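You operate a simulated robot arm through the tools that you are given. There is no shell and no other tool.

Carry out the task below with a simulated robot arm. There is one attempt and no reset: what you move stays moved.

## Task
Shut the coat tank and stir until its sight tube shows no streaks.
Fine: lid shut and its knob tight, isolator on, press STIR, watch the tube, press STIR again to stop.
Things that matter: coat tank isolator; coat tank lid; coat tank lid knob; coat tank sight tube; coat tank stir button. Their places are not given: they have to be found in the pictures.

Only the result counts: the job must be done as asked and must still hold three seconds after the hand-in. Knocking over, shifting, dropping, spilling or breaking anything else fails it. Lids that push on must go on centred and level and be pressed home; caps that screw on are set level and turned clockwise until they are tight.

## Robot
A 6-joint arm with a three-finger gripper, fixed in place. Base frame: the origin is on the floor under the middle of its stand, x ahead of it, y to its left, z up. Lengths are in mm, angles in rad, forces in N, time in s.
It reaches about 1213 mm from its shoulder. Its first joint turns from -2.897 to 2.897 rad. Payload 4.89 kg.
Tool frame: the origin (TCP) lies between the finger pads and is the grasp point; the fingertips stand 30 mm ahead of it; z points along the fingers, y is the line along which they close. The gripper opens to 164 mm; its body begins 125 mm behind the TCP.
Orientation is told as [roll, pitch, yaw] about the base's x, y, z axes, in that order, counted from this pose: with the fingers straight down and closing along the base's y, the tool's x points along the base's -x, its y along +y and its z along -z.

## Interface
- The arm moves only by the tool servo_tool. Its argument "plan" is a list of rows, each a list of 7 numbers: the finger opening in mm, from 0 to 164, then the shift along the tool's x, y, z in units of 100 mm (1.0 is 100 mm), then the turn, a rotation vector about the tool's x, y, z in units of 120 degrees (1.0 is 120 degrees). In form: [[claw, x, y, z, wx, wy, wz], ...]. A call has 1 to 20 rows; each row is the pose to reach, as a shift and turn from the pose commanded when the call began, along the tool's axes at that moment. A call with a number of a shift or a turn outside -1 to 1 is refused whole. Each row takes 0.2 s and may step no farther than 50 mm and 0.15 rad from the row before; otherwise, or with a gripper value out of range, the whole call is refused. Where a pose cannot be reached the arm comes as near as it can. A force on the tool above 40 N (or 10 N above the force at the start of the call, whichever is more), or a blocked arm, ends the call early, and 0.2 s more pass. Each finger travels about 108 mm/s and halts on what it meets, pressing with about 37 N; the grip force reading is that of the motor and also rises with nothing between the fingers. The clock runs only during rows and for 0.2 s after the last one: add rows that repeat a pose to give the fingers time. It gives the time, the measured TCP pose, the force on the tool (base axes), the opening and the grip force at its end, in the units of the frame above (readings bear some noise), with the torque about the TCP (base axes, N m) and any sound that the robot's microphone picked up.
- Cameras (640 x 400 px; columns grow to the right, rows downward): "scene" is fixed at [420.8, 647.6, 1821.4]; the picture's right is [-0.93, -0.37, 0.00], its down [-0.22, 0.54, -0.81] and it looks along [0.30, -0.75, -0.59] (base axes); focal length 214 px, centre (320, 200). "wrist" rides on the gripper at [76, -2, -152] in the tool frame; the picture's right is [0.02, 1.00, 0.00], its down [-0.88, 0.02, -0.47] and it looks along [-0.47, 0.01, 0.88] (tool axes); focal length 247 px, centre (320, 200).
- camera(camera): a new picture of that camera. It takes no simulated time.
- raise_lower(by): moves the trunk up (or, below 0, down) by that many mm; the arm rides with it, the base frame stays. It gives what a move gives, with no picture.
- point_at(camera, pixels): for up to 12 pixels [column, row] of the newest picture of that camera ("zoom" is the newest enlarged one), the place [x, y, z] in the base frame of the surface seen there, good to about 2 mm, but the place of the scene camera against the robot may be out by one fixed shift of up to 25 mm in any direction. It takes no simulated time.
- inspect(camera, box): a new picture of the part [left, top, right, bottom] of that camera's present view, enlarged. It takes no simulated time.
- close_job(): hands the job in; it is judged then, once.

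Open the gripper and draw the arm clear of the work before you hand the job in, unless the task says otherwise.

The tools are called after "Call:" as name(argument=value, ...) on one line, values as JSON. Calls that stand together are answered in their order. servo_tool: Moves the arm, as the interface text tells. Its arguments: {"type":"object","properties":{"plan":{"type":"array","items":{"type":"array","items":{"type":"number"}}}},"required":["plan"]} The other tools are called the same way: raise_lower (by) moves the trunk up or down; camera (camera) takes a picture; point_at (camera, pixels) gives the place of the surface under pixels of a picture; inspect (camera, box) takes an enlarged picture of a part of a camera's view; close_job () hands the job in.

At the start:

```text
time: 0.0
tool_pos: [513.4, 375.8, 1643.6]
ee_rot: [0.0, 0.0, 0.0]
force: [0.5, -0.1, 0.0]
moment: [0.05, -0.05, 0.04]
width: 163.8
gripper_force: 0.1
trunk travel left (down, up): [-300.0, 90.0]
```

scene: 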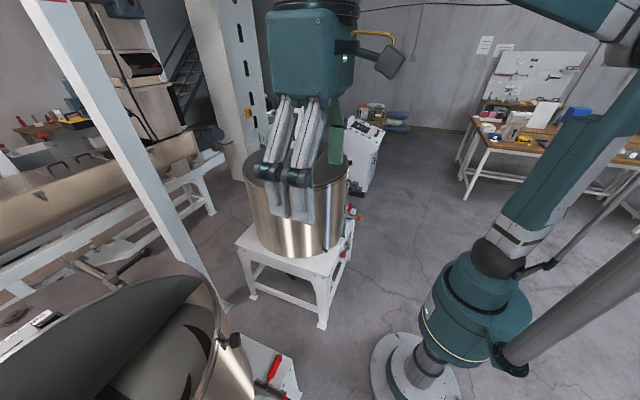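
wrist: 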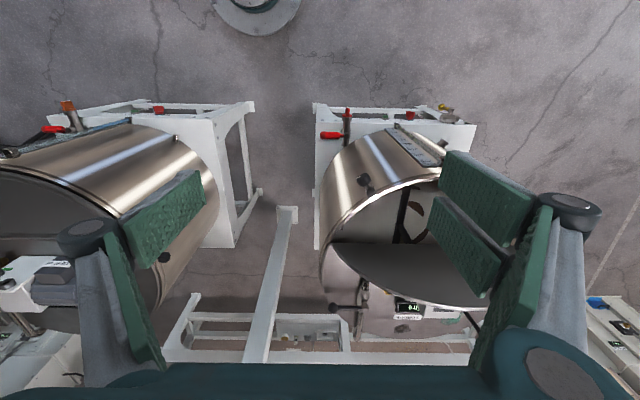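

The start pictures show two tanks: one open at the wrist view's right (about 400,210), one closed at left. I'll take fresh, enlarged pictures to find the labels.

Call:
inspect(camera="scene", box=[0, 250, 320, 400])

Call:
inspect(camera="scene", box=[220, 80, 420, 340])

Call:
inspect(camera="wrist", box=[290, 80, 530, 230])

Call:
inspect(camera="wrist", box=[290, 230, 530, 380])

Call:
inspect(camera="wrist", box=[0, 80, 240, 230])

```text
2.00 times, centred on (160, 325) of scene
```

zoom: 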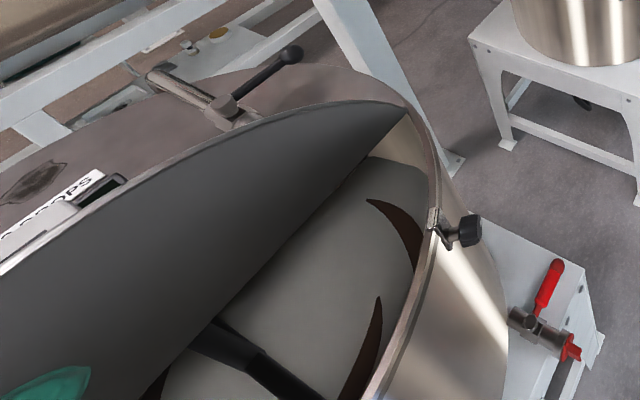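

```text
1.54 times, centred on (320, 210) of scene
```

zoom: 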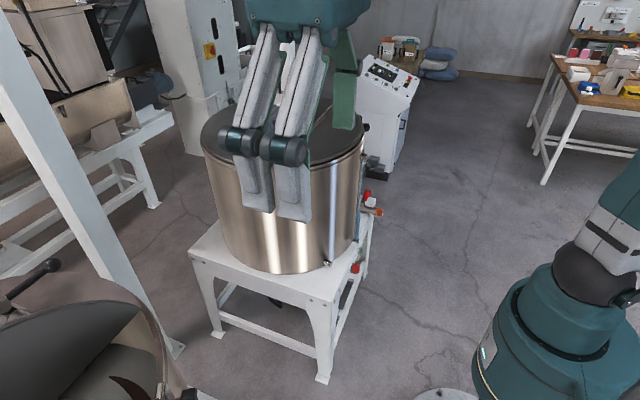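

```text
2.67 times, centred on (410, 155) of wrist
```

zoom: 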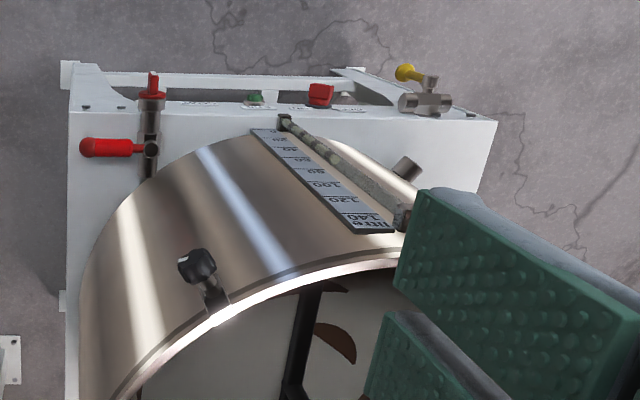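

```text
2.67 times, centred on (410, 305) of wrist
```

zoom: 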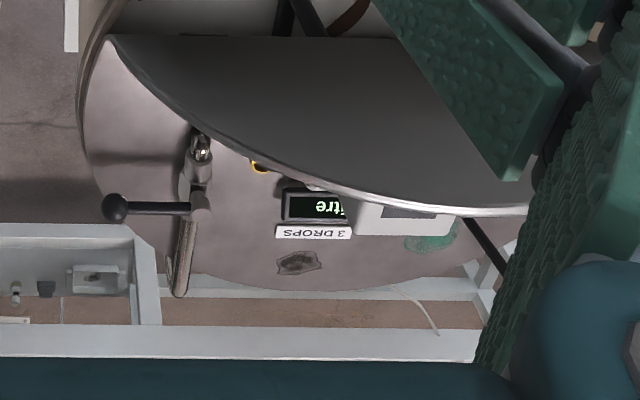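

```text
2.67 times, centred on (120, 155) of wrist
```

zoom: 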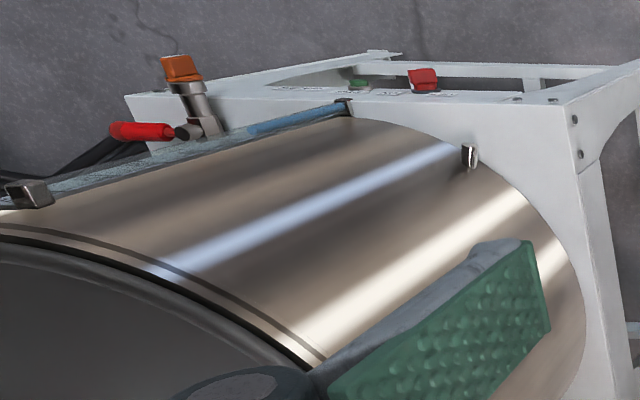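

The open tank has a red isolator-like switch and a green button on the base edge facing the robot (wrist about 385,117 and 410,115). I'll zoom tightly on the labels of both tanks to tell which is "coat".

Call:
inspect(camera="wrist", box=[350, 100, 440, 135])

Call:
inspect(camera="wrist", box=[90, 95, 190, 135])

Call:
inspect(camera="wrist", box=[380, 280, 480, 340])

Call:
inspect(camera="wrist", box=[0, 240, 120, 340])

Call:
inspect(camera="scene", box=[320, 100, 390, 170])

```text
7.11 times, centred on (395, 118) of wrist
```

zoom: 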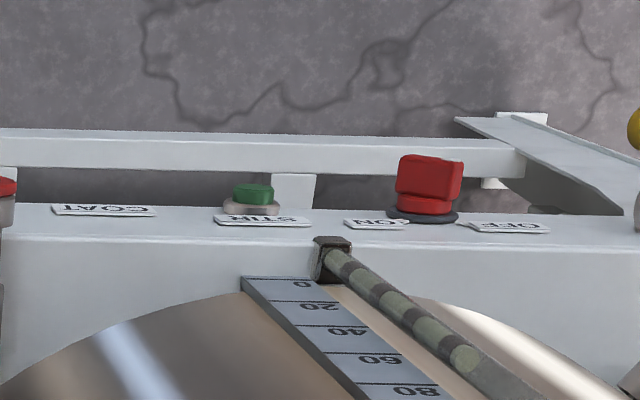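

```text
6.40 times, centred on (140, 115) of wrist
```

zoom: 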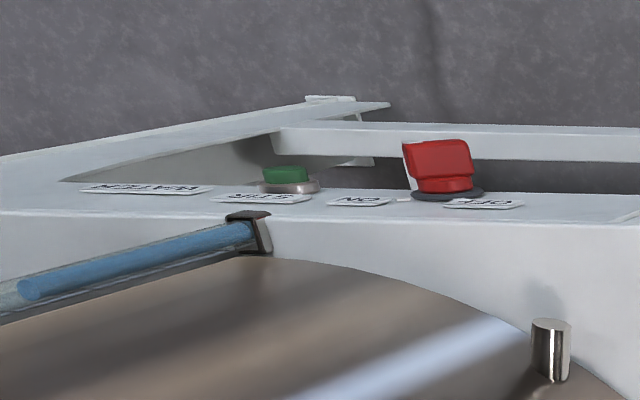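

```text
6.40 times, centred on (430, 310) of wrist
```

zoom: 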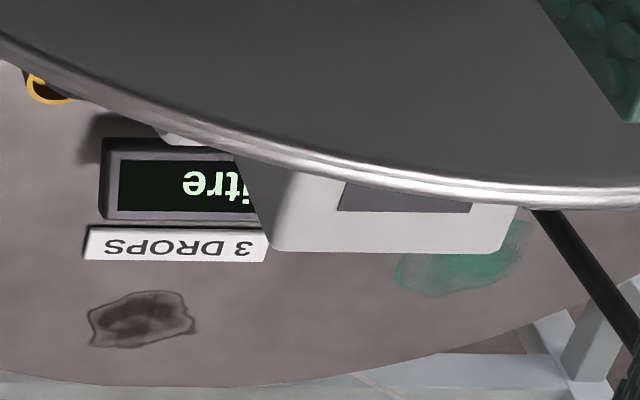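

```text
4.00 times, centred on (60, 290) of wrist
```

zoom: 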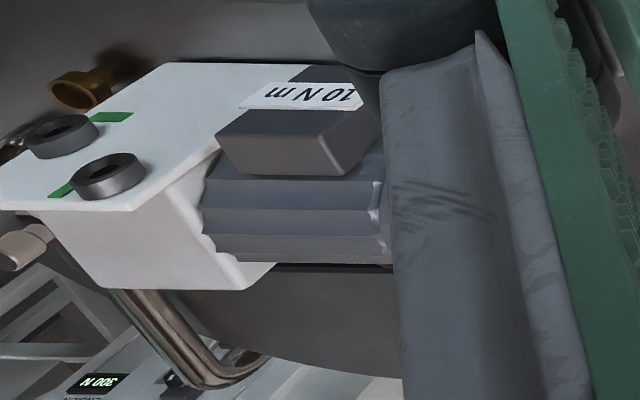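

```text
5.71 times, centred on (355, 135) of scene
```

zoom: 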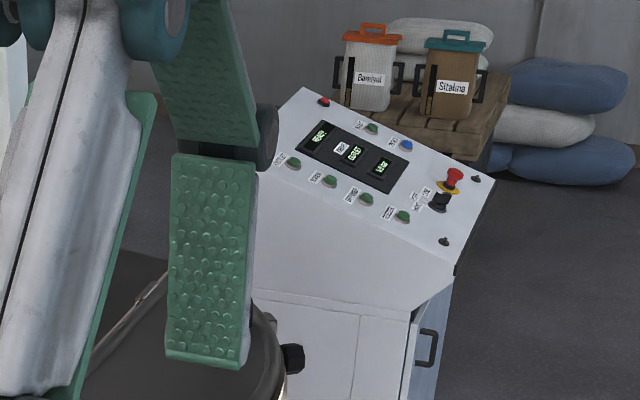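

The open tank carries the label COAT; its button, isolator and scale are on the ledge toward the robot. I'll take a fresh wrist picture and get coordinates of the key features.

Call:
camera(camera="wrist")

Call:
point_at(camera="wrist", pixels=[[386, 116], [410, 114], [365, 129], [364, 180], [370, 190], [325, 250], [345, 215], [490, 305], [380, 300], [362, 307], [420, 305], [450, 115]])

Call:
point_at(camera="wrist", pixels=[[332, 308], [360, 340], [345, 135], [330, 135], [405, 265], [440, 310], [400, 180], [400, 160], [320, 270], [330, 330], [285, 210], [425, 220]])

```text
taken
```

wrist: 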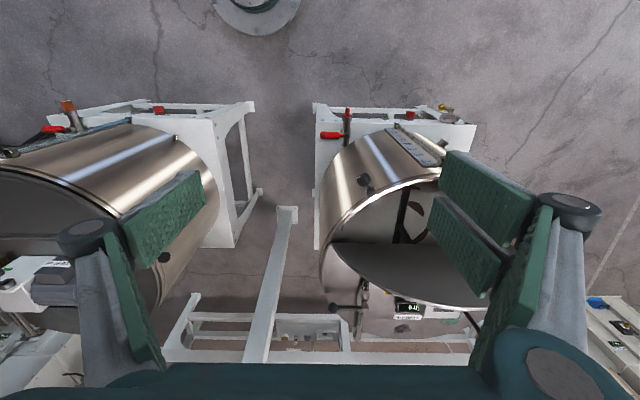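

```text
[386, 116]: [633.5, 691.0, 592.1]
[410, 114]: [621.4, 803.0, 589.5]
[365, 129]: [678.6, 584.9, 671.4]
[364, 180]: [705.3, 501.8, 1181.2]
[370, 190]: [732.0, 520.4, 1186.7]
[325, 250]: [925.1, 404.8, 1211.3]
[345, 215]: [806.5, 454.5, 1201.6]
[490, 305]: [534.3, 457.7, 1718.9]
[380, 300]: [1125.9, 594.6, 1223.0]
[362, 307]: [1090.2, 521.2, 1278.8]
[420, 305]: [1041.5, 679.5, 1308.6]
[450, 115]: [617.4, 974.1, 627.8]
```

```text
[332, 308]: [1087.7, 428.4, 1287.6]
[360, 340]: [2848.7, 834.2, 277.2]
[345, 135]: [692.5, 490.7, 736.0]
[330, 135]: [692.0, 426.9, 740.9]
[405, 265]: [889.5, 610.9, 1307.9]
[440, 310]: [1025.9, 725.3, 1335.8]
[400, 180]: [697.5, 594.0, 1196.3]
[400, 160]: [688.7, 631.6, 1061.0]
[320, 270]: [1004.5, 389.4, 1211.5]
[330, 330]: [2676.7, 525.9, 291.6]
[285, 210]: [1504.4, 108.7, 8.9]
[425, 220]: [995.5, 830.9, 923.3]
```

The rim is near z≈1210 and the lid's underside near z≈1310. I'll query more points in the scene picture to understand the lid geometry, plus the arm's shoulder.

Call:
inspect(camera="scene", box=[0, 250, 240, 400])

Call:
point_at(camera="zoom", pixels=[[60, 390], [300, 270], [540, 150], [200, 250], [500, 260], [560, 250], [575, 320], [330, 260], [390, 75], [300, 145], [280, 60], [630, 305]])

Call:
point_at(camera="scene", pixels=[[475, 320], [510, 250], [400, 370], [235, 341], [272, 366], [285, 375], [350, 165], [262, 165]])

```text
2.67 times, centred on (120, 325) of scene
```

zoom: 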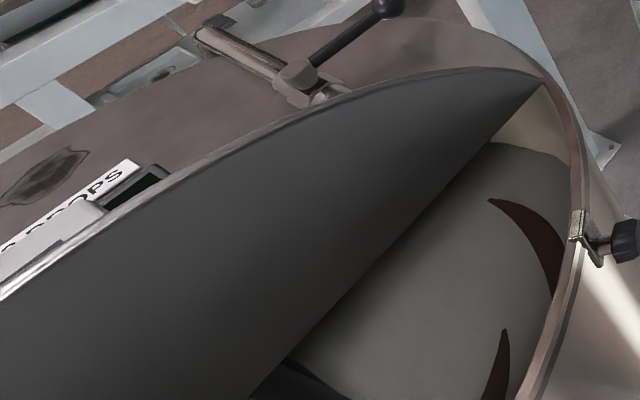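

```text
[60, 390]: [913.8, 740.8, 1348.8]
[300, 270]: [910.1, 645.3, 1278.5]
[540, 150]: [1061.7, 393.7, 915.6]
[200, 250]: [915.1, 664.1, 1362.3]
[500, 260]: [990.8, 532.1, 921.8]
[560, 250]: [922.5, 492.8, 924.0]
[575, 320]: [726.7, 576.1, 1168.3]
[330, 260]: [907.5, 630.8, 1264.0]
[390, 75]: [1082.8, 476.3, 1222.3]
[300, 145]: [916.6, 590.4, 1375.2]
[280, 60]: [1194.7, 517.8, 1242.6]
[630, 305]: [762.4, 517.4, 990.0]
```

```text
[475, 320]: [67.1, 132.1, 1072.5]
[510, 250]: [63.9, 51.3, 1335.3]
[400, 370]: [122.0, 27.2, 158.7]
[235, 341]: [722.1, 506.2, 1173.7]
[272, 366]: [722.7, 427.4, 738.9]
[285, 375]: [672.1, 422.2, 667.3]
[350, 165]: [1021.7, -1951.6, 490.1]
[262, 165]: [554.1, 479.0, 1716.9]
```

The lid is a half-disc standing upright near x≈910 (hinge along y at z≈1210), and the rear half is fixed. I'll shift the arm +y to look from in front of the tank.

Call:
servo_tool(plan=[[164, 0, 0.4, 0, 0, 0, 0], [164, 0, 0.7, 0, 0, 0, 0], [164, 0, 1.0, 0, 0, 0, 0]])

```text
time: 0.8
tool_pos: [512.6, 477.9, 1642.3]
ee_rot: [0.0, -0.001, -0.002]
force: [-0.3, -0.1, 1.8]
moment: [0.07, -0.04, 0.01]
width: 164.0
gripper_force: 0.1
trunk travel left (down, up): [-300.0, 90.0]
```

The arm moved 100 mm in +y without trouble. I continue another 100 mm to centre the camera on the coat tank.

Call:
servo_tool(plan=[[164, 0, 0.4, 0, 0, 0, 0], [164, 0, 0.7, 0, 0, 0, 0], [164, 0, 1.0, 0, 0, 0, 0]])

Call:
camera(camera="wrist")

Call:
camera(camera="scene")

```text
time: 1.6
tool_pos: [512.3, 578.5, 1643.2]
ee_rot: [0.001, 0.0, 0.0]
force: [0.1, -0.8, 0.3]
moment: [0.03, -0.02, -0.06]
width: 164.0
gripper_force: 0.1
trunk travel left (down, up): [-300.0, 90.0]
```

```text
taken
```

wrist: 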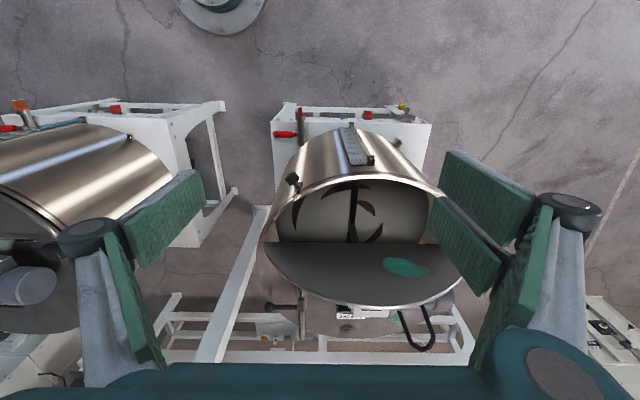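

```text
taken
```

scene: 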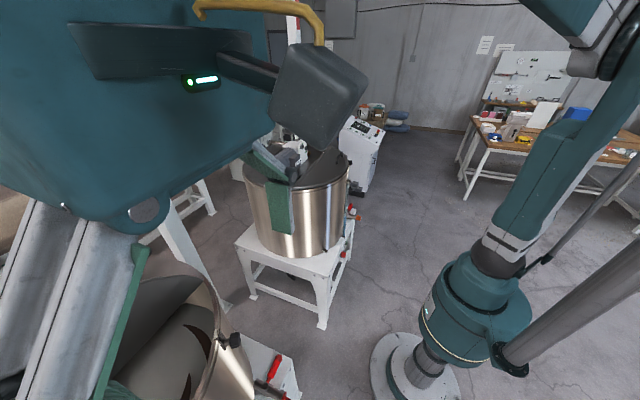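

Now the coat tank is central: lid half-disc at (360,270), a black loop handle at (420,330), the swing-bolt knob at (292,180), sight tube at (360,140). I zoom in on these.

Call:
inspect(camera="wrist", box=[250, 220, 490, 370])

Call:
point_at(camera="zoom", pixels=[[40, 65], [520, 65], [100, 130], [200, 200], [300, 225], [400, 225], [500, 190], [560, 140], [300, 75], [450, 330], [405, 250], [475, 250]])

Call:
inspect(camera="wrist", box=[250, 90, 450, 230])

Call:
point_at(camera="zoom", pixels=[[140, 290], [125, 300], [320, 275], [200, 300], [500, 270], [590, 320], [390, 225], [330, 115], [360, 210], [235, 120], [370, 70], [395, 70]])

```text
2.67 times, centred on (370, 295) of wrist
```

zoom: 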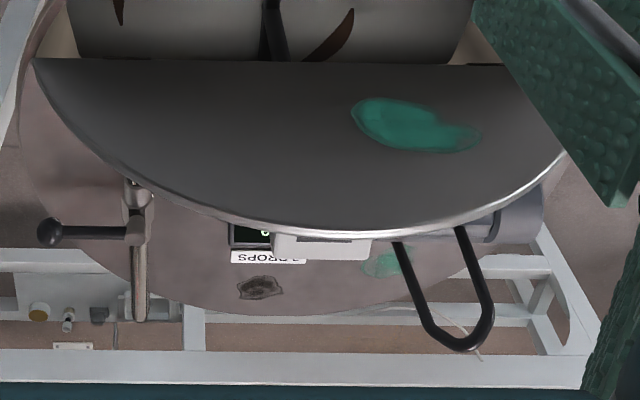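

```text
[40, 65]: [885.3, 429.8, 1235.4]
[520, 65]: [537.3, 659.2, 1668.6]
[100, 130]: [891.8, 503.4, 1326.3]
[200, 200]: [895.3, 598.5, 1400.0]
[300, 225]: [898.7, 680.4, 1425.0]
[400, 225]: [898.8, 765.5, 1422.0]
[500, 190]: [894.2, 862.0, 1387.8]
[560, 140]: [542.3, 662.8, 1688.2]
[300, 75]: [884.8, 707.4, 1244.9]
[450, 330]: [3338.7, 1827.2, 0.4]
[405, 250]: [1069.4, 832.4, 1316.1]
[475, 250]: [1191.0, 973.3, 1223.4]
```

```text
2.86 times, centred on (350, 160) of wrist
```

zoom: 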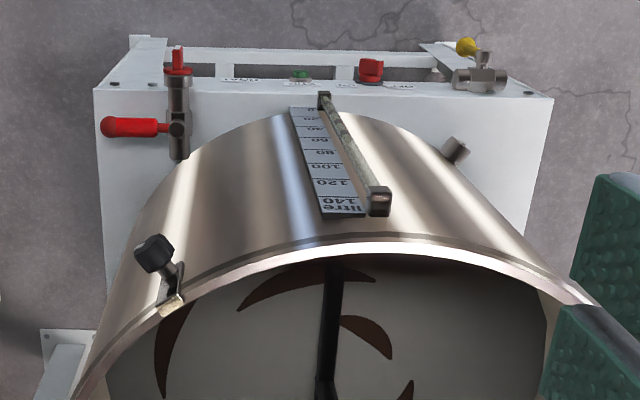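

```text
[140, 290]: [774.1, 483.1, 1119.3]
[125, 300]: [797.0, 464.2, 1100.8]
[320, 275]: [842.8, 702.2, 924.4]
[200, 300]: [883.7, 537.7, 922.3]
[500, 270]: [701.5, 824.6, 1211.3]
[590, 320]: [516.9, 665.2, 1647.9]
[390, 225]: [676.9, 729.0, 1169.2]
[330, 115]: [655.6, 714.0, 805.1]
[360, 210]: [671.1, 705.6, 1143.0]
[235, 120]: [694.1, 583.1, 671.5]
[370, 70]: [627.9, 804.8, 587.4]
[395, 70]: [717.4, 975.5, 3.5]
```

The lid is a circular segment hinged at x≈883, z≈1220, leaning back about 4°, with a black U-handle behind it. I zoom on the handle and on the swing-bolt, and look at the closed tank for reference.

Call:
inspect(camera="wrist", box=[390, 290, 450, 360])

Call:
point_at(camera="zoom", pixels=[[190, 260], [155, 145], [220, 300], [300, 325], [360, 300], [385, 245], [340, 150], [315, 100], [130, 60], [330, 60]])

Call:
inspect(camera="wrist", box=[270, 155, 330, 215])

Call:
point_at(camera="zoom", pixels=[[200, 120], [235, 190], [250, 215], [285, 275], [250, 300], [270, 300], [290, 260], [310, 250], [260, 150], [220, 270]])

Call:
inspect(camera="scene", box=[300, 120, 380, 190])

Call:
inspect(camera="wrist", box=[350, 95, 410, 135])

```text
5.71 times, centred on (420, 325) of wrist
```

zoom: 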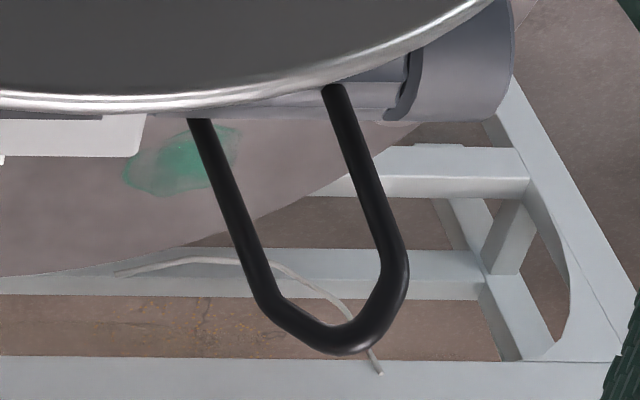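

```text
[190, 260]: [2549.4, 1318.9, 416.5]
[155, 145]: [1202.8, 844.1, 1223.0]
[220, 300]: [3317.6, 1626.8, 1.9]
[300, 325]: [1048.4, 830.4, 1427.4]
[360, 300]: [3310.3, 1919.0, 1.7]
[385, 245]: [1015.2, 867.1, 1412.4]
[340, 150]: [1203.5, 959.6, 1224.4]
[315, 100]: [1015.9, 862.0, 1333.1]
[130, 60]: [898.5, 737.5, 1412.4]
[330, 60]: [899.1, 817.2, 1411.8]
```

```text
6.67 times, centred on (300, 185) of wrist
```

zoom: 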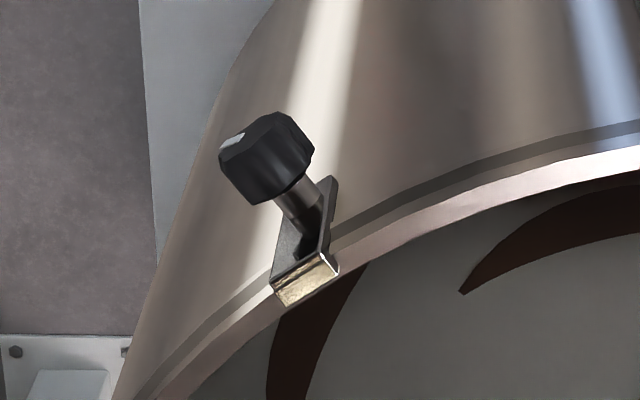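

```text
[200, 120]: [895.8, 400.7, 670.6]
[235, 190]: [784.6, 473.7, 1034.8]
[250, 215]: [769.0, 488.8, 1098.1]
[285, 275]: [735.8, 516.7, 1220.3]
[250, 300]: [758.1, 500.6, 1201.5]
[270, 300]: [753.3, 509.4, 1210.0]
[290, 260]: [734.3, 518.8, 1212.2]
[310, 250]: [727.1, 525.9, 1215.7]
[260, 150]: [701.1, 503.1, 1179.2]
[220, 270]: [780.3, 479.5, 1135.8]
```

```text
5.71 times, centred on (340, 155) of scene
```

zoom: 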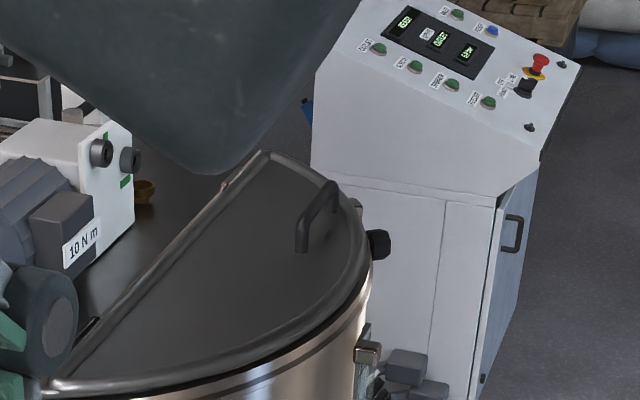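

```text
10.00 times, centred on (380, 115) of wrist
```

zoom: 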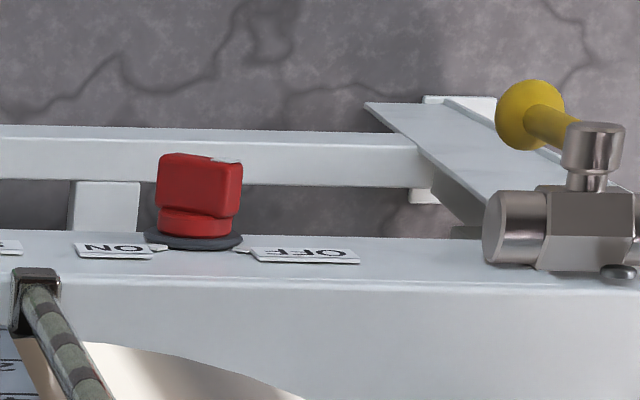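

The black loop turns out to stand on the fixed rear half (top near (1048,830,1427)), so it is an obstacle, not the lid handle; the isolator is at about (628,804,590), with ON toward −y and OFF toward +y. I raise the trunk and move forward to look over the lid's back side.

Call:
raise_lower(by=90)

Call:
servo_tool(plan=[[164, -0.4, 0, 0, 0, 0, 0], [164, -0.7, 0, 0, 0, 0, 0], [164, -1.0, 0, 0, 0, 0, 0]])

Call:
servo_tool(plan=[[164, -0.4, 0, 0, 0, 0, 0], [164, -0.7, 0, 0, 0, 0, 0], [164, -1.0, 0, 0, 0, 0, 0]])

Call:
camera(camera="wrist")

Call:
camera(camera="scene")

```text
time: 2.9
tool_pos: [512.1, 576.1, 1732.9]
ee_rot: [0.0, -0.001, 0.001]
force: [1.0, 0.3, 0.2]
moment: [0.01, -0.01, 0.0]
width: 164.1
gripper_force: 0.1
trunk travel left (down, up): [-390.0, 0.0]
```

```text
time: 3.6
tool_pos: [614.1, 575.5, 1734.9]
ee_rot: [0.0, 0.0, -0.002]
force: [-1.9, 0.1, 0.1]
moment: [0.11, -0.14, 0.02]
width: 164.2
gripper_force: 0.1
trunk travel left (down, up): [-390.0, 0.0]
```

```text
time: 4.5
tool_pos: [710.4, 580.0, 1736.3]
ee_rot: [0.0, 0.001, 0.0]
force: [-0.4, -0.8, -0.2]
moment: [-0.01, -0.16, 0.02]
width: 164.1
gripper_force: 0.0
trunk travel left (down, up): [-390.0, 0.0]
```

```text
taken
```

wrist: 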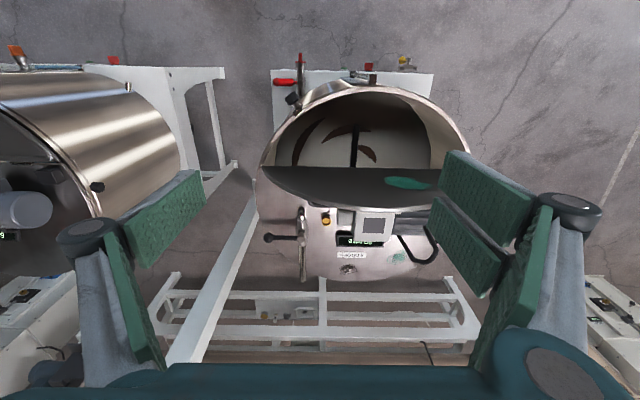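

```text
taken
```

scene: 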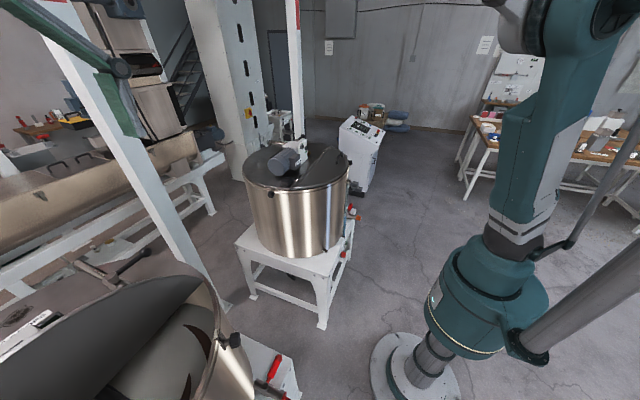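

The arm reaches (710,580,1736) well, and I can now see over the lid's edge at about (350,205). I zoom in on the lid and the area behind it.

Call:
inspect(camera="wrist", box=[250, 150, 470, 290])

Call:
point_at(camera="zoom", pixels=[[60, 60], [100, 100], [150, 130], [220, 155], [300, 168], [380, 168], [460, 160], [250, 60], [250, 100], [400, 60], [440, 310], [360, 215]])

Call:
point_at(camera="zoom", pixels=[[220, 162], [300, 173], [400, 173], [475, 245], [530, 290], [180, 160], [160, 250], [100, 260], [235, 195], [550, 260], [250, 45], [480, 50]])

Call:
inspect(camera="scene", box=[240, 130, 360, 205])

```text
2.86 times, centred on (360, 220) of wrist
```

zoom: 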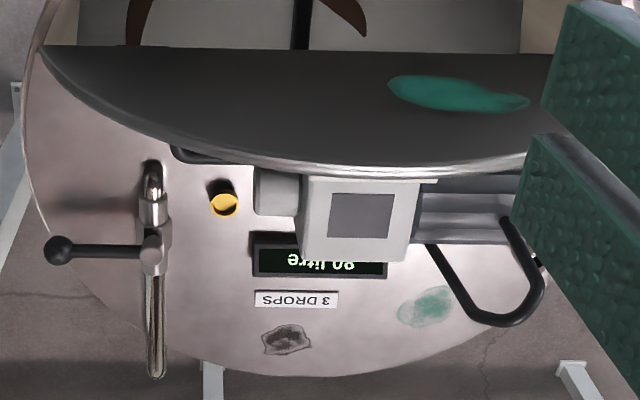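

```text
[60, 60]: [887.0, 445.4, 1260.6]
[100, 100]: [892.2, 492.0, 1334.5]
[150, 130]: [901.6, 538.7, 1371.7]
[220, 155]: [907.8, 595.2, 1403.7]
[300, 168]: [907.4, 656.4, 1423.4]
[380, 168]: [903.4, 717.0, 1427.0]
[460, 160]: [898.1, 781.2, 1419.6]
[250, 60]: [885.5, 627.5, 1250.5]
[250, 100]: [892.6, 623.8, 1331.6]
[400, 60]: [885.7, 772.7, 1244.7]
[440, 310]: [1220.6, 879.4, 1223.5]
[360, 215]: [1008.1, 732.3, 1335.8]
```

```text
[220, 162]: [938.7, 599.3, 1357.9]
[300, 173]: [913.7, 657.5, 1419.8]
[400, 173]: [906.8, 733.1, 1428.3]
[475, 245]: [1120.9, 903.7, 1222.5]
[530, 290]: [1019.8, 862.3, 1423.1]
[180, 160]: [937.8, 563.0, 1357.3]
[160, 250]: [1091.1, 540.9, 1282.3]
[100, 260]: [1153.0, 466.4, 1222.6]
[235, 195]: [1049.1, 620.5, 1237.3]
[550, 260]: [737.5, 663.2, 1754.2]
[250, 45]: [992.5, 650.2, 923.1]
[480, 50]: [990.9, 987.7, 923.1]
```

```text
5.33 times, centred on (300, 168) of scene
```

zoom: 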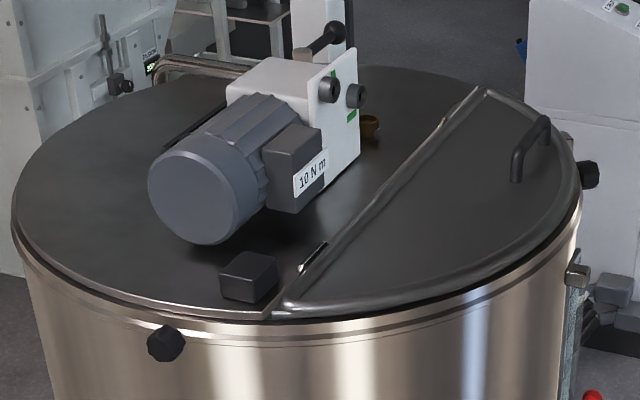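

The lid rim fits a circle of R≈306 (centre y≈715, top z≈1428), with its small handle behind it near (938,563–600,1357). I'll yaw the gripper +90° so the fingers can straddle the lid edge along x.

Call:
servo_tool(plan=[[164, 0, 0, 0, 0, 0, -0.068], [164, 0, 0, 0, 0, 0, -0.136], [164, 0, 0, 0, 0, 0, -0.204], [164, 0, 0, 0, 0, 0, -0.272], [164, 0, 0, 0, 0, 0, -0.34], [164, 0, 0, 0, 0, 0, -0.408], [164, 0, 0, 0, 0, 0, -0.476], [164, 0, 0, 0, 0, 0, -0.544], [164, 0, 0, 0, 0, 0, -0.612], [164, 0, 0, 0, 0, 0, -0.68], [164, 0, 0, 0, 0, 0, -0.75], [164, 0, 0, 0, 0, 0, -0.75]])

Call:
camera(camera="wrist")

Call:
camera(camera="scene")

```text
time: 7.0
tool_pos: [712.5, 577.7, 1734.0]
ee_rot: [0.002, 0.0, 1.572]
force: [0.7, 0.7, -0.3]
moment: [-0.01, 0.0, -0.06]
width: 164.1
gripper_force: 0.0
trunk travel left (down, up): [-390.0, 0.0]
```

```text
taken
```

wrist: 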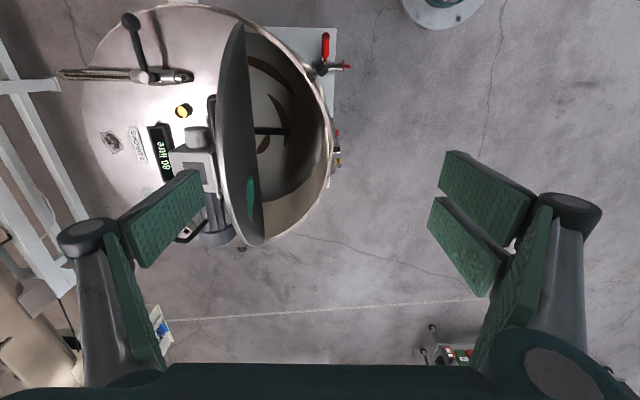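

```text
taken
```

scene: 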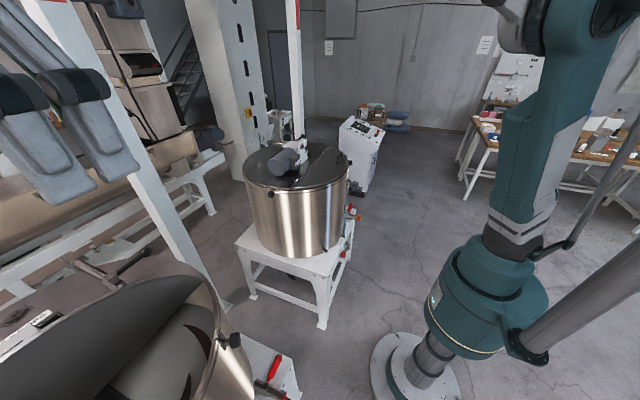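

Yaw is now 1.57; the wrist camera looks toward +y with the lid edge-on at about (240,130). I zoom in on the lid from this view for accurate edge coordinates.

Call:
inspect(camera="wrist", box=[170, 0, 350, 130])

Call:
point_at(camera="zoom", pixels=[[130, 355], [120, 300], [230, 130], [250, 75], [265, 390], [180, 380], [190, 250], [215, 150], [400, 150], [520, 290], [460, 200], [310, 60]])

Call:
inspect(camera="wrist", box=[170, 120, 350, 260])

Call:
point_at(camera="zoom", pixels=[[180, 100], [200, 200], [230, 270], [265, 340], [290, 300], [540, 110], [480, 230], [400, 300], [330, 330], [250, 100], [205, 360], [190, 130]])

```text
3.08 times, centred on (260, 65) of wrist
```

zoom: 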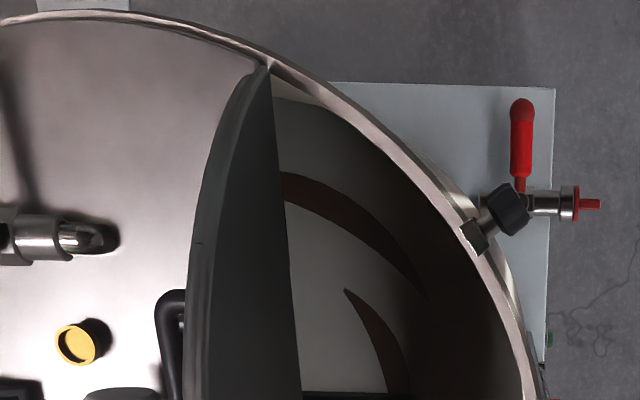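

```text
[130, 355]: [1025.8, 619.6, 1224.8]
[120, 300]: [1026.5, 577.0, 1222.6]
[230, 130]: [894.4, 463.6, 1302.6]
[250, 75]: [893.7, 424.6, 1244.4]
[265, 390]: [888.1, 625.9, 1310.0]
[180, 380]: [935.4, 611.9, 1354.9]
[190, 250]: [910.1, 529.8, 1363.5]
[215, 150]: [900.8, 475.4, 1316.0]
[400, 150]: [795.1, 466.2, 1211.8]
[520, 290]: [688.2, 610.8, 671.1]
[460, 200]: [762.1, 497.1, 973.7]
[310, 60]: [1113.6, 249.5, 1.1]
```

```text
2.86 times, centred on (260, 190) of wrist
```

zoom: 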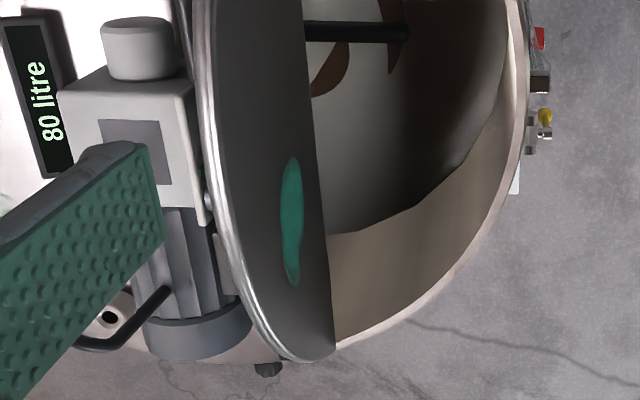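

```text
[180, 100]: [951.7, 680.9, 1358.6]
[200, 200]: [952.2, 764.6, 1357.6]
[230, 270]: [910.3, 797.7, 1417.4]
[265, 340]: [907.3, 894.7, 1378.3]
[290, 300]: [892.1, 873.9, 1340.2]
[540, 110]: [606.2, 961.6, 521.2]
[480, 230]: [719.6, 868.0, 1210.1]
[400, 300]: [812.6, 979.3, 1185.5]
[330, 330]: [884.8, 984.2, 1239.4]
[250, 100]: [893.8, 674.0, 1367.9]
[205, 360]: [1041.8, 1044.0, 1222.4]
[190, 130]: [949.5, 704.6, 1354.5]
```

From this view the lid's top edge lies near x≈905, the gearbox behind it tops out at z≈1360 and the handle at z≈1357, so 30 mm of fingertip overlap clears both. I tilt the tool 25° toward +y (along the lid's radius) while moving forward and down.

Call:
servo_tool(plan=[[110, 0, -0.25, 0.15, 0, -0.052, 0], [100, 0, -0.5, 0.3, 0, -0.104, 0], [90, 0, -0.75, 0.45, 0, -0.156, 0], [80, 0, -1.0, 0.6, 0, -0.2083, 0], [80, 0, -1.0, 0.6, 0, -0.2083, 0]])

```text
time: 8.2
tool_pos: [815.9, 573.5, 1672.3]
ee_rot: [0.0, -0.438, 1.569]
force: [2.0, -2.0, -0.5]
moment: [0.17, 0.21, 0.16]
width: 80.0
gripper_force: 0.0
trunk travel left (down, up): [-390.0, 0.0]
```

The tilt is in place at (816,574,1672). I continue toward the pre-grasp pose above the lid rim and add the 5.5° lean so the fingers match the lid plane.

Call:
servo_tool(plan=[[80, 0.13, -0.3, 0.27, -0.014, 0, 0.0065], [80, 0.26, -0.6, 0.54, -0.028, 0, 0.013], [80, 0.38, -0.9, 0.816, -0.0415, 0, 0.0194], [80, 0.38, -0.9, 0.816, -0.0415, 0, 0.0194]])

Call:
camera(camera="wrist")

Call:
camera(camera="scene")

```text
time: 9.2
tool_pos: [903.9, 576.7, 1581.1]
ee_rot: [0.106, -0.435, 1.526]
force: [1.8, -0.5, -0.7]
moment: [0.01, 0.28, 0.09]
width: 80.0
gripper_force: 0.1
trunk travel left (down, up): [-390.0, 0.0]
```

```text
taken
```

wrist: 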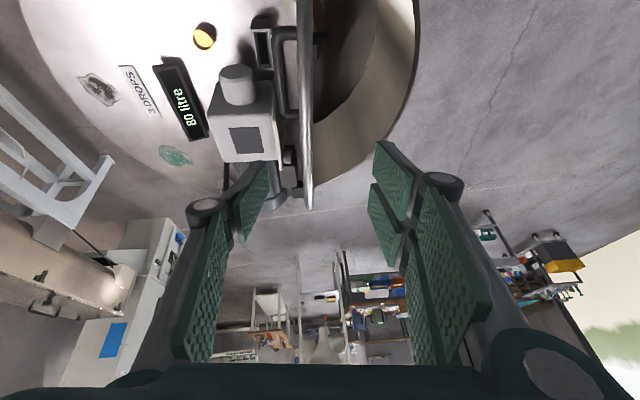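

```text
taken
```

scene: 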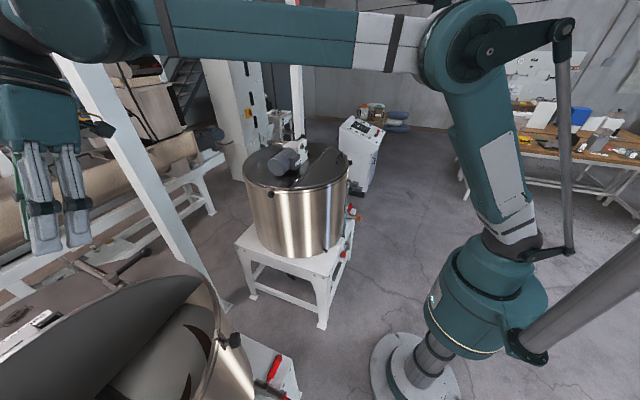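

The lid is edge-on between the fingers (around col 305, rows 0–205), just left of the TCP column 321. I zoom in to measure the rim where I'll grip.

Call:
inspect(camera="wrist", box=[230, 0, 390, 100])

Call:
point_at(camera="zoom", pixels=[[290, 100], [290, 200], [295, 300], [300, 360], [310, 300], [310, 200], [280, 200], [190, 160], [230, 110], [185, 300], [300, 100], [315, 380]])

```text
4.00 times, centred on (310, 50) of wrist
```

zoom: 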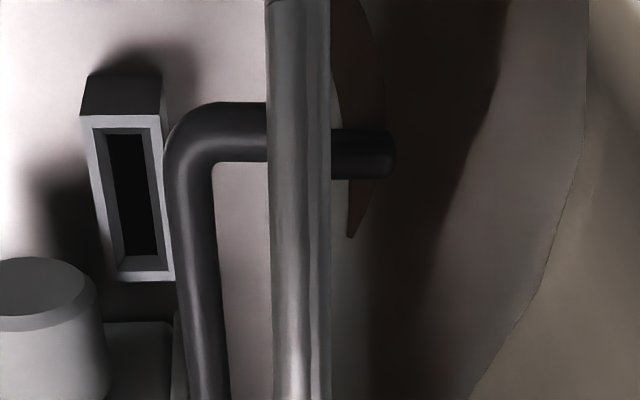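

```text
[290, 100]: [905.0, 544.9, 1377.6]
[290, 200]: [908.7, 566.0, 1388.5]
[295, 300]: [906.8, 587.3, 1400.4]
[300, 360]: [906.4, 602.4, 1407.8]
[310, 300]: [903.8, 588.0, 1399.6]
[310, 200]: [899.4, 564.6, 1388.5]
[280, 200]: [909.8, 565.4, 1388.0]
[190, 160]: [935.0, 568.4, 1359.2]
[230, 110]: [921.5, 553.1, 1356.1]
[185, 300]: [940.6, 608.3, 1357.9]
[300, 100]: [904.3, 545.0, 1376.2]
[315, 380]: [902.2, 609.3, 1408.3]
```

The rim there is at x≈906, e.g. (906,602,1408), with a bead about 12 mm thick. I advance 90 mm along the tool axis with a small sideways correction to centre on it.

Call:
servo_tool(plan=[[80, 0.06, -0.09, 0.4, 0, 0, 0], [80, 0.115, -0.178, 0.9, 0, 0, 0], [80, 0.115, -0.178, 0.9, 0, 0, 0]])

Call:
camera(camera="wrist")

```text
refused: row 2 steps farther than a row can; nothing moved
```

```text
taken
```

wrist: 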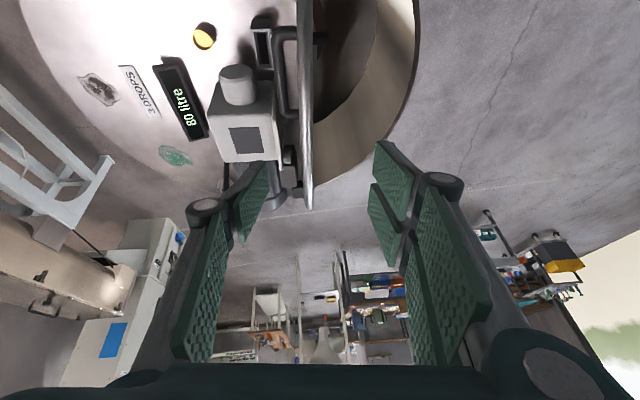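

The call was refused because one row stepped over 50 mm. I resend with smaller steps.

Call:
servo_tool(plan=[[80, 0.04, -0.06, 0.3, 0, 0, 0], [80, 0.08, -0.12, 0.6, 0, 0, 0], [80, 0.115, -0.178, 0.9, 0, 0, 0], [80, 0.115, -0.178, 0.9, 0, 0, 0]])

Call:
camera(camera="wrist")

```text
time: 10.2
tool_pos: [913.9, 605.4, 1493.9]
ee_rot: [0.106, -0.435, 1.525]
force: [-0.1, -0.5, -0.2]
moment: [-0.02, 0.04, 0.01]
width: 80.0
gripper_force: 0.0
trunk travel left (down, up): [-390.0, 0.0]
```

```text
taken
```

wrist: 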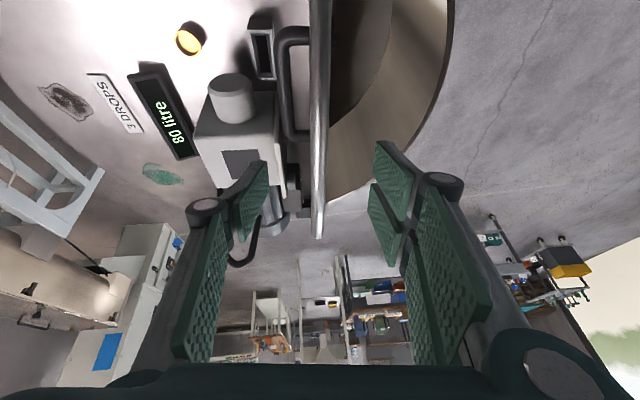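

The lid edge is now centred in the TCP column (≈320). I advance the remaining 84 mm so the fingertips straddle the rim by about 30 mm.

Call:
servo_tool(plan=[[80, 0, 0, 0.3, 0, 0, 0], [80, 0, 0, 0.6, 0, 0, 0], [80, 0, 0, 0.84, 0, 0, 0], [80, 0, 0, 0.84, 0, 0, 0]])

Call:
camera(camera="wrist")

Call:
camera(camera="scene")

```text
time: 11.2
tool_pos: [906.3, 640.0, 1418.7]
ee_rot: [0.106, -0.434, 1.525]
force: [0.1, 0.2, -0.2]
moment: [-0.03, 0.01, -0.01]
width: 80.2
gripper_force: 0.0
trunk travel left (down, up): [-390.0, 0.0]
```

```text
taken
```

wrist: 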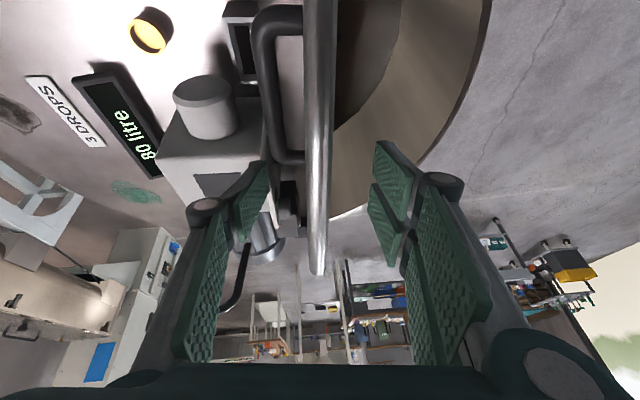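

```text
taken
```

scene: 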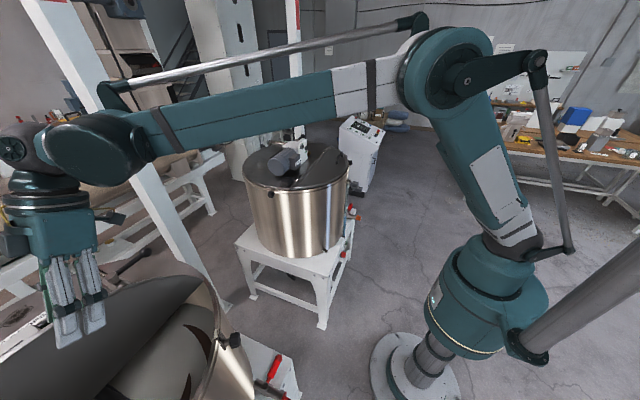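

The fingers now straddle the lid; I verify the rim height at the TCP pixel (321,193) and nearby before closing.

Call:
point_at(camera="wrist", pixels=[[319, 193], [319, 150], [318, 230], [312, 193], [326, 193], [318, 270], [270, 170], [245, 180]])

```text
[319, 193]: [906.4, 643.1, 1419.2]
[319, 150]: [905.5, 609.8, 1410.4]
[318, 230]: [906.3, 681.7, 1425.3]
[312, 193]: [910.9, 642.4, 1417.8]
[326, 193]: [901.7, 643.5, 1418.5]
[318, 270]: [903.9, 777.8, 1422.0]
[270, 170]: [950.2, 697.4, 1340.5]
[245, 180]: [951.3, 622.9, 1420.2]
```

The rim is exactly at the TCP ((906,643,1419)). I close to a loose 24 mm opening around the roughly 12 mm bead so the lid stays captured without over-constraint.

Call:
servo_tool(plan=[[50, 0, 0, 0, 0, 0, 0], [24, 0, 0, 0, 0, 0, 0], [24, 0, 0, 0, 0, 0, 0], [24, 0, 0, 0, 0, 0, 0]])

Call:
inspect(camera="wrist", box=[230, 100, 410, 280])

```text
time: 12.2
tool_pos: [906.2, 640.8, 1418.9]
ee_rot: [0.109, -0.436, 1.524]
force: [-0.3, -0.1, -0.6]
moment: [-0.01, 0.0, -0.01]
width: 24.1
gripper_force: 0.1
trunk travel left (down, up): [-390.0, 0.0]
```

```text
2.22 times, centred on (320, 190) of wrist
```

zoom: 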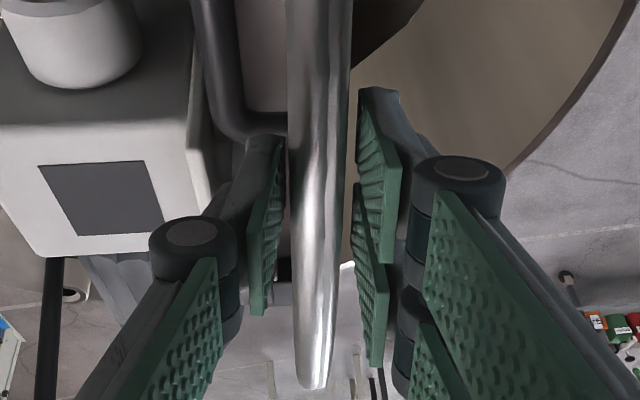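

The pads sit close on both sides of the bead with no contact force. I start the closing arc about the hinge, first 28°.

Call:
servo_tool(plan=[[24, 0.003, 0.14, 0.003, 0.0302, 0, -0.0141], [24, 0.007, 0.283, 0.015, 0.0604, 0, -0.0282], [24, 0.018, 0.424, 0.038, 0.0906, 0, -0.0423], [24, 0.03, 0.561, 0.064, 0.1208, 0, -0.0563], [24, 0.05, 0.696, 0.105, 0.151, 0, -0.0704], [24, 0.069, 0.828, 0.149, 0.1813, 0, -0.0845], [24, 0.095, 0.956, 0.204, 0.2115, 0, -0.0986]])

Call:
camera(camera="wrist")

Call:
camera(camera="scene")

```text
time: 13.8
tool_pos: [809.2, 640.5, 1406.4]
ee_rot: [-0.429, -0.401, 1.747]
force: [-0.5, -0.4, 0.1]
moment: [0.01, 0.01, 0.03]
width: 23.9
gripper_force: 0.1
trunk travel left (down, up): [-390.0, 0.0]
```

```text
taken
```

wrist: 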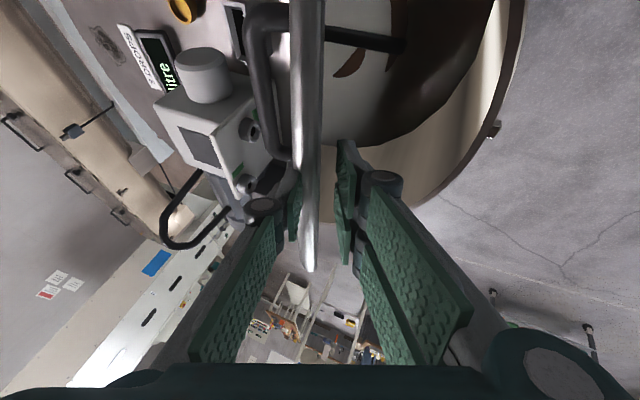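

```text
taken
```

scene: 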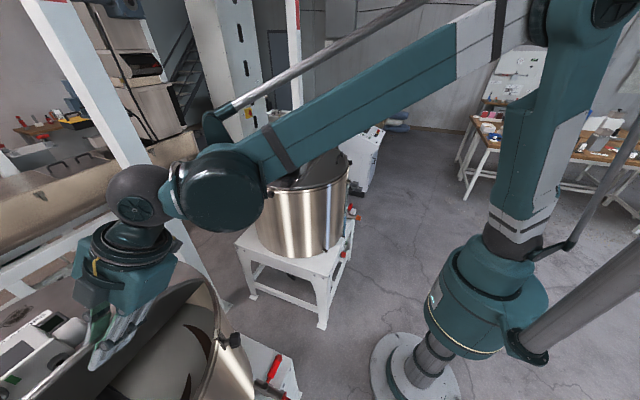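

The lid follows with zero force, now about 22° forward of vertical. The arc is the same in the tool frame, so I repeat it for another 28°.

Call:
servo_tool(plan=[[24, 0.003, 0.14, 0.003, 0.0302, 0, -0.0141], [24, 0.007, 0.283, 0.015, 0.0604, 0, -0.0282], [24, 0.018, 0.424, 0.038, 0.0906, 0, -0.0423], [24, 0.03, 0.561, 0.064, 0.1208, 0, -0.0563], [24, 0.05, 0.696, 0.105, 0.151, 0, -0.0704], [24, 0.069, 0.828, 0.149, 0.1813, 0, -0.0845], [24, 0.095, 0.956, 0.204, 0.2115, 0, -0.0986]])

Call:
camera(camera="wrist")

Call:
camera(camera="scene")

```text
time: 15.4
tool_pos: [728.8, 639.0, 1348.2]
ee_rot: [-0.93, -0.273, 1.918]
force: [0.1, -0.9, 0.4]
moment: [0.03, 0.0, 0.02]
width: 24.2
gripper_force: 0.1
trunk travel left (down, up): [-390.0, 0.0]
```

```text
taken
```

wrist: 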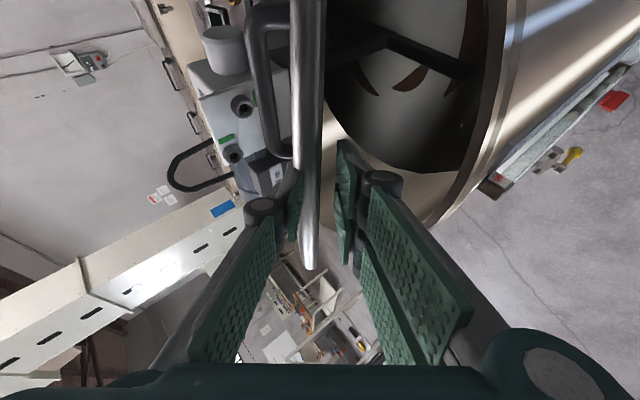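

```text
taken
```

scene: 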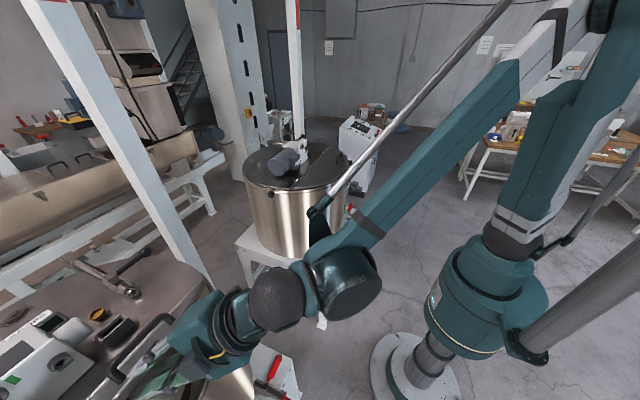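

The lid keeps following with no load, so its hinge holds it by friction. I go another 20° (lid to about 20° above closed) and check the clearance to the rim.

Call:
servo_tool(plan=[[24, 0.003, 0.14, 0.003, 0.0302, 0, -0.0141], [24, 0.007, 0.283, 0.015, 0.0604, 0, -0.0282], [24, 0.018, 0.424, 0.038, 0.0906, 0, -0.0423], [24, 0.03, 0.561, 0.064, 0.1208, 0, -0.0563], [24, 0.05, 0.696, 0.105, 0.151, 0, -0.0704]])

Call:
camera(camera="wrist")

Call:
camera(camera="scene")

```text
time: 16.6
tool_pos: [693.1, 639.9, 1288.1]
ee_rot: [-1.262, -0.141, 1.987]
force: [0.2, 0.4, -0.5]
moment: [0.0, -0.02, 0.05]
width: 23.9
gripper_force: 0.0
trunk travel left (down, up): [-390.0, 0.0]
```

```text
taken
```

wrist: 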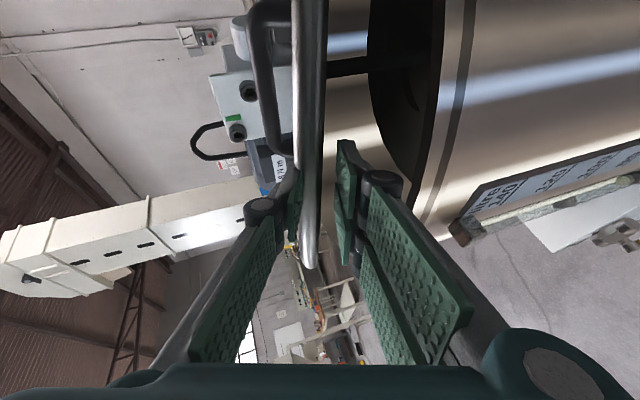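

```text
taken
```

scene: 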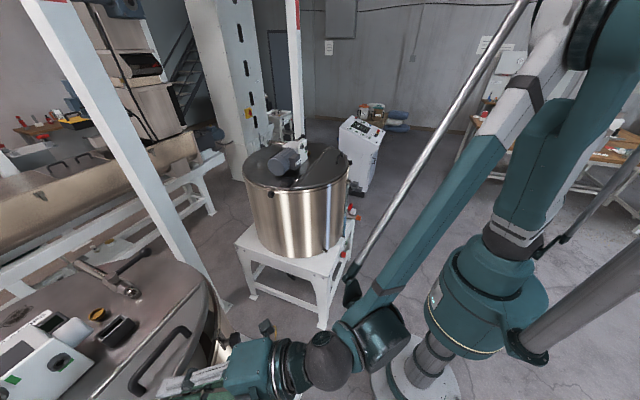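

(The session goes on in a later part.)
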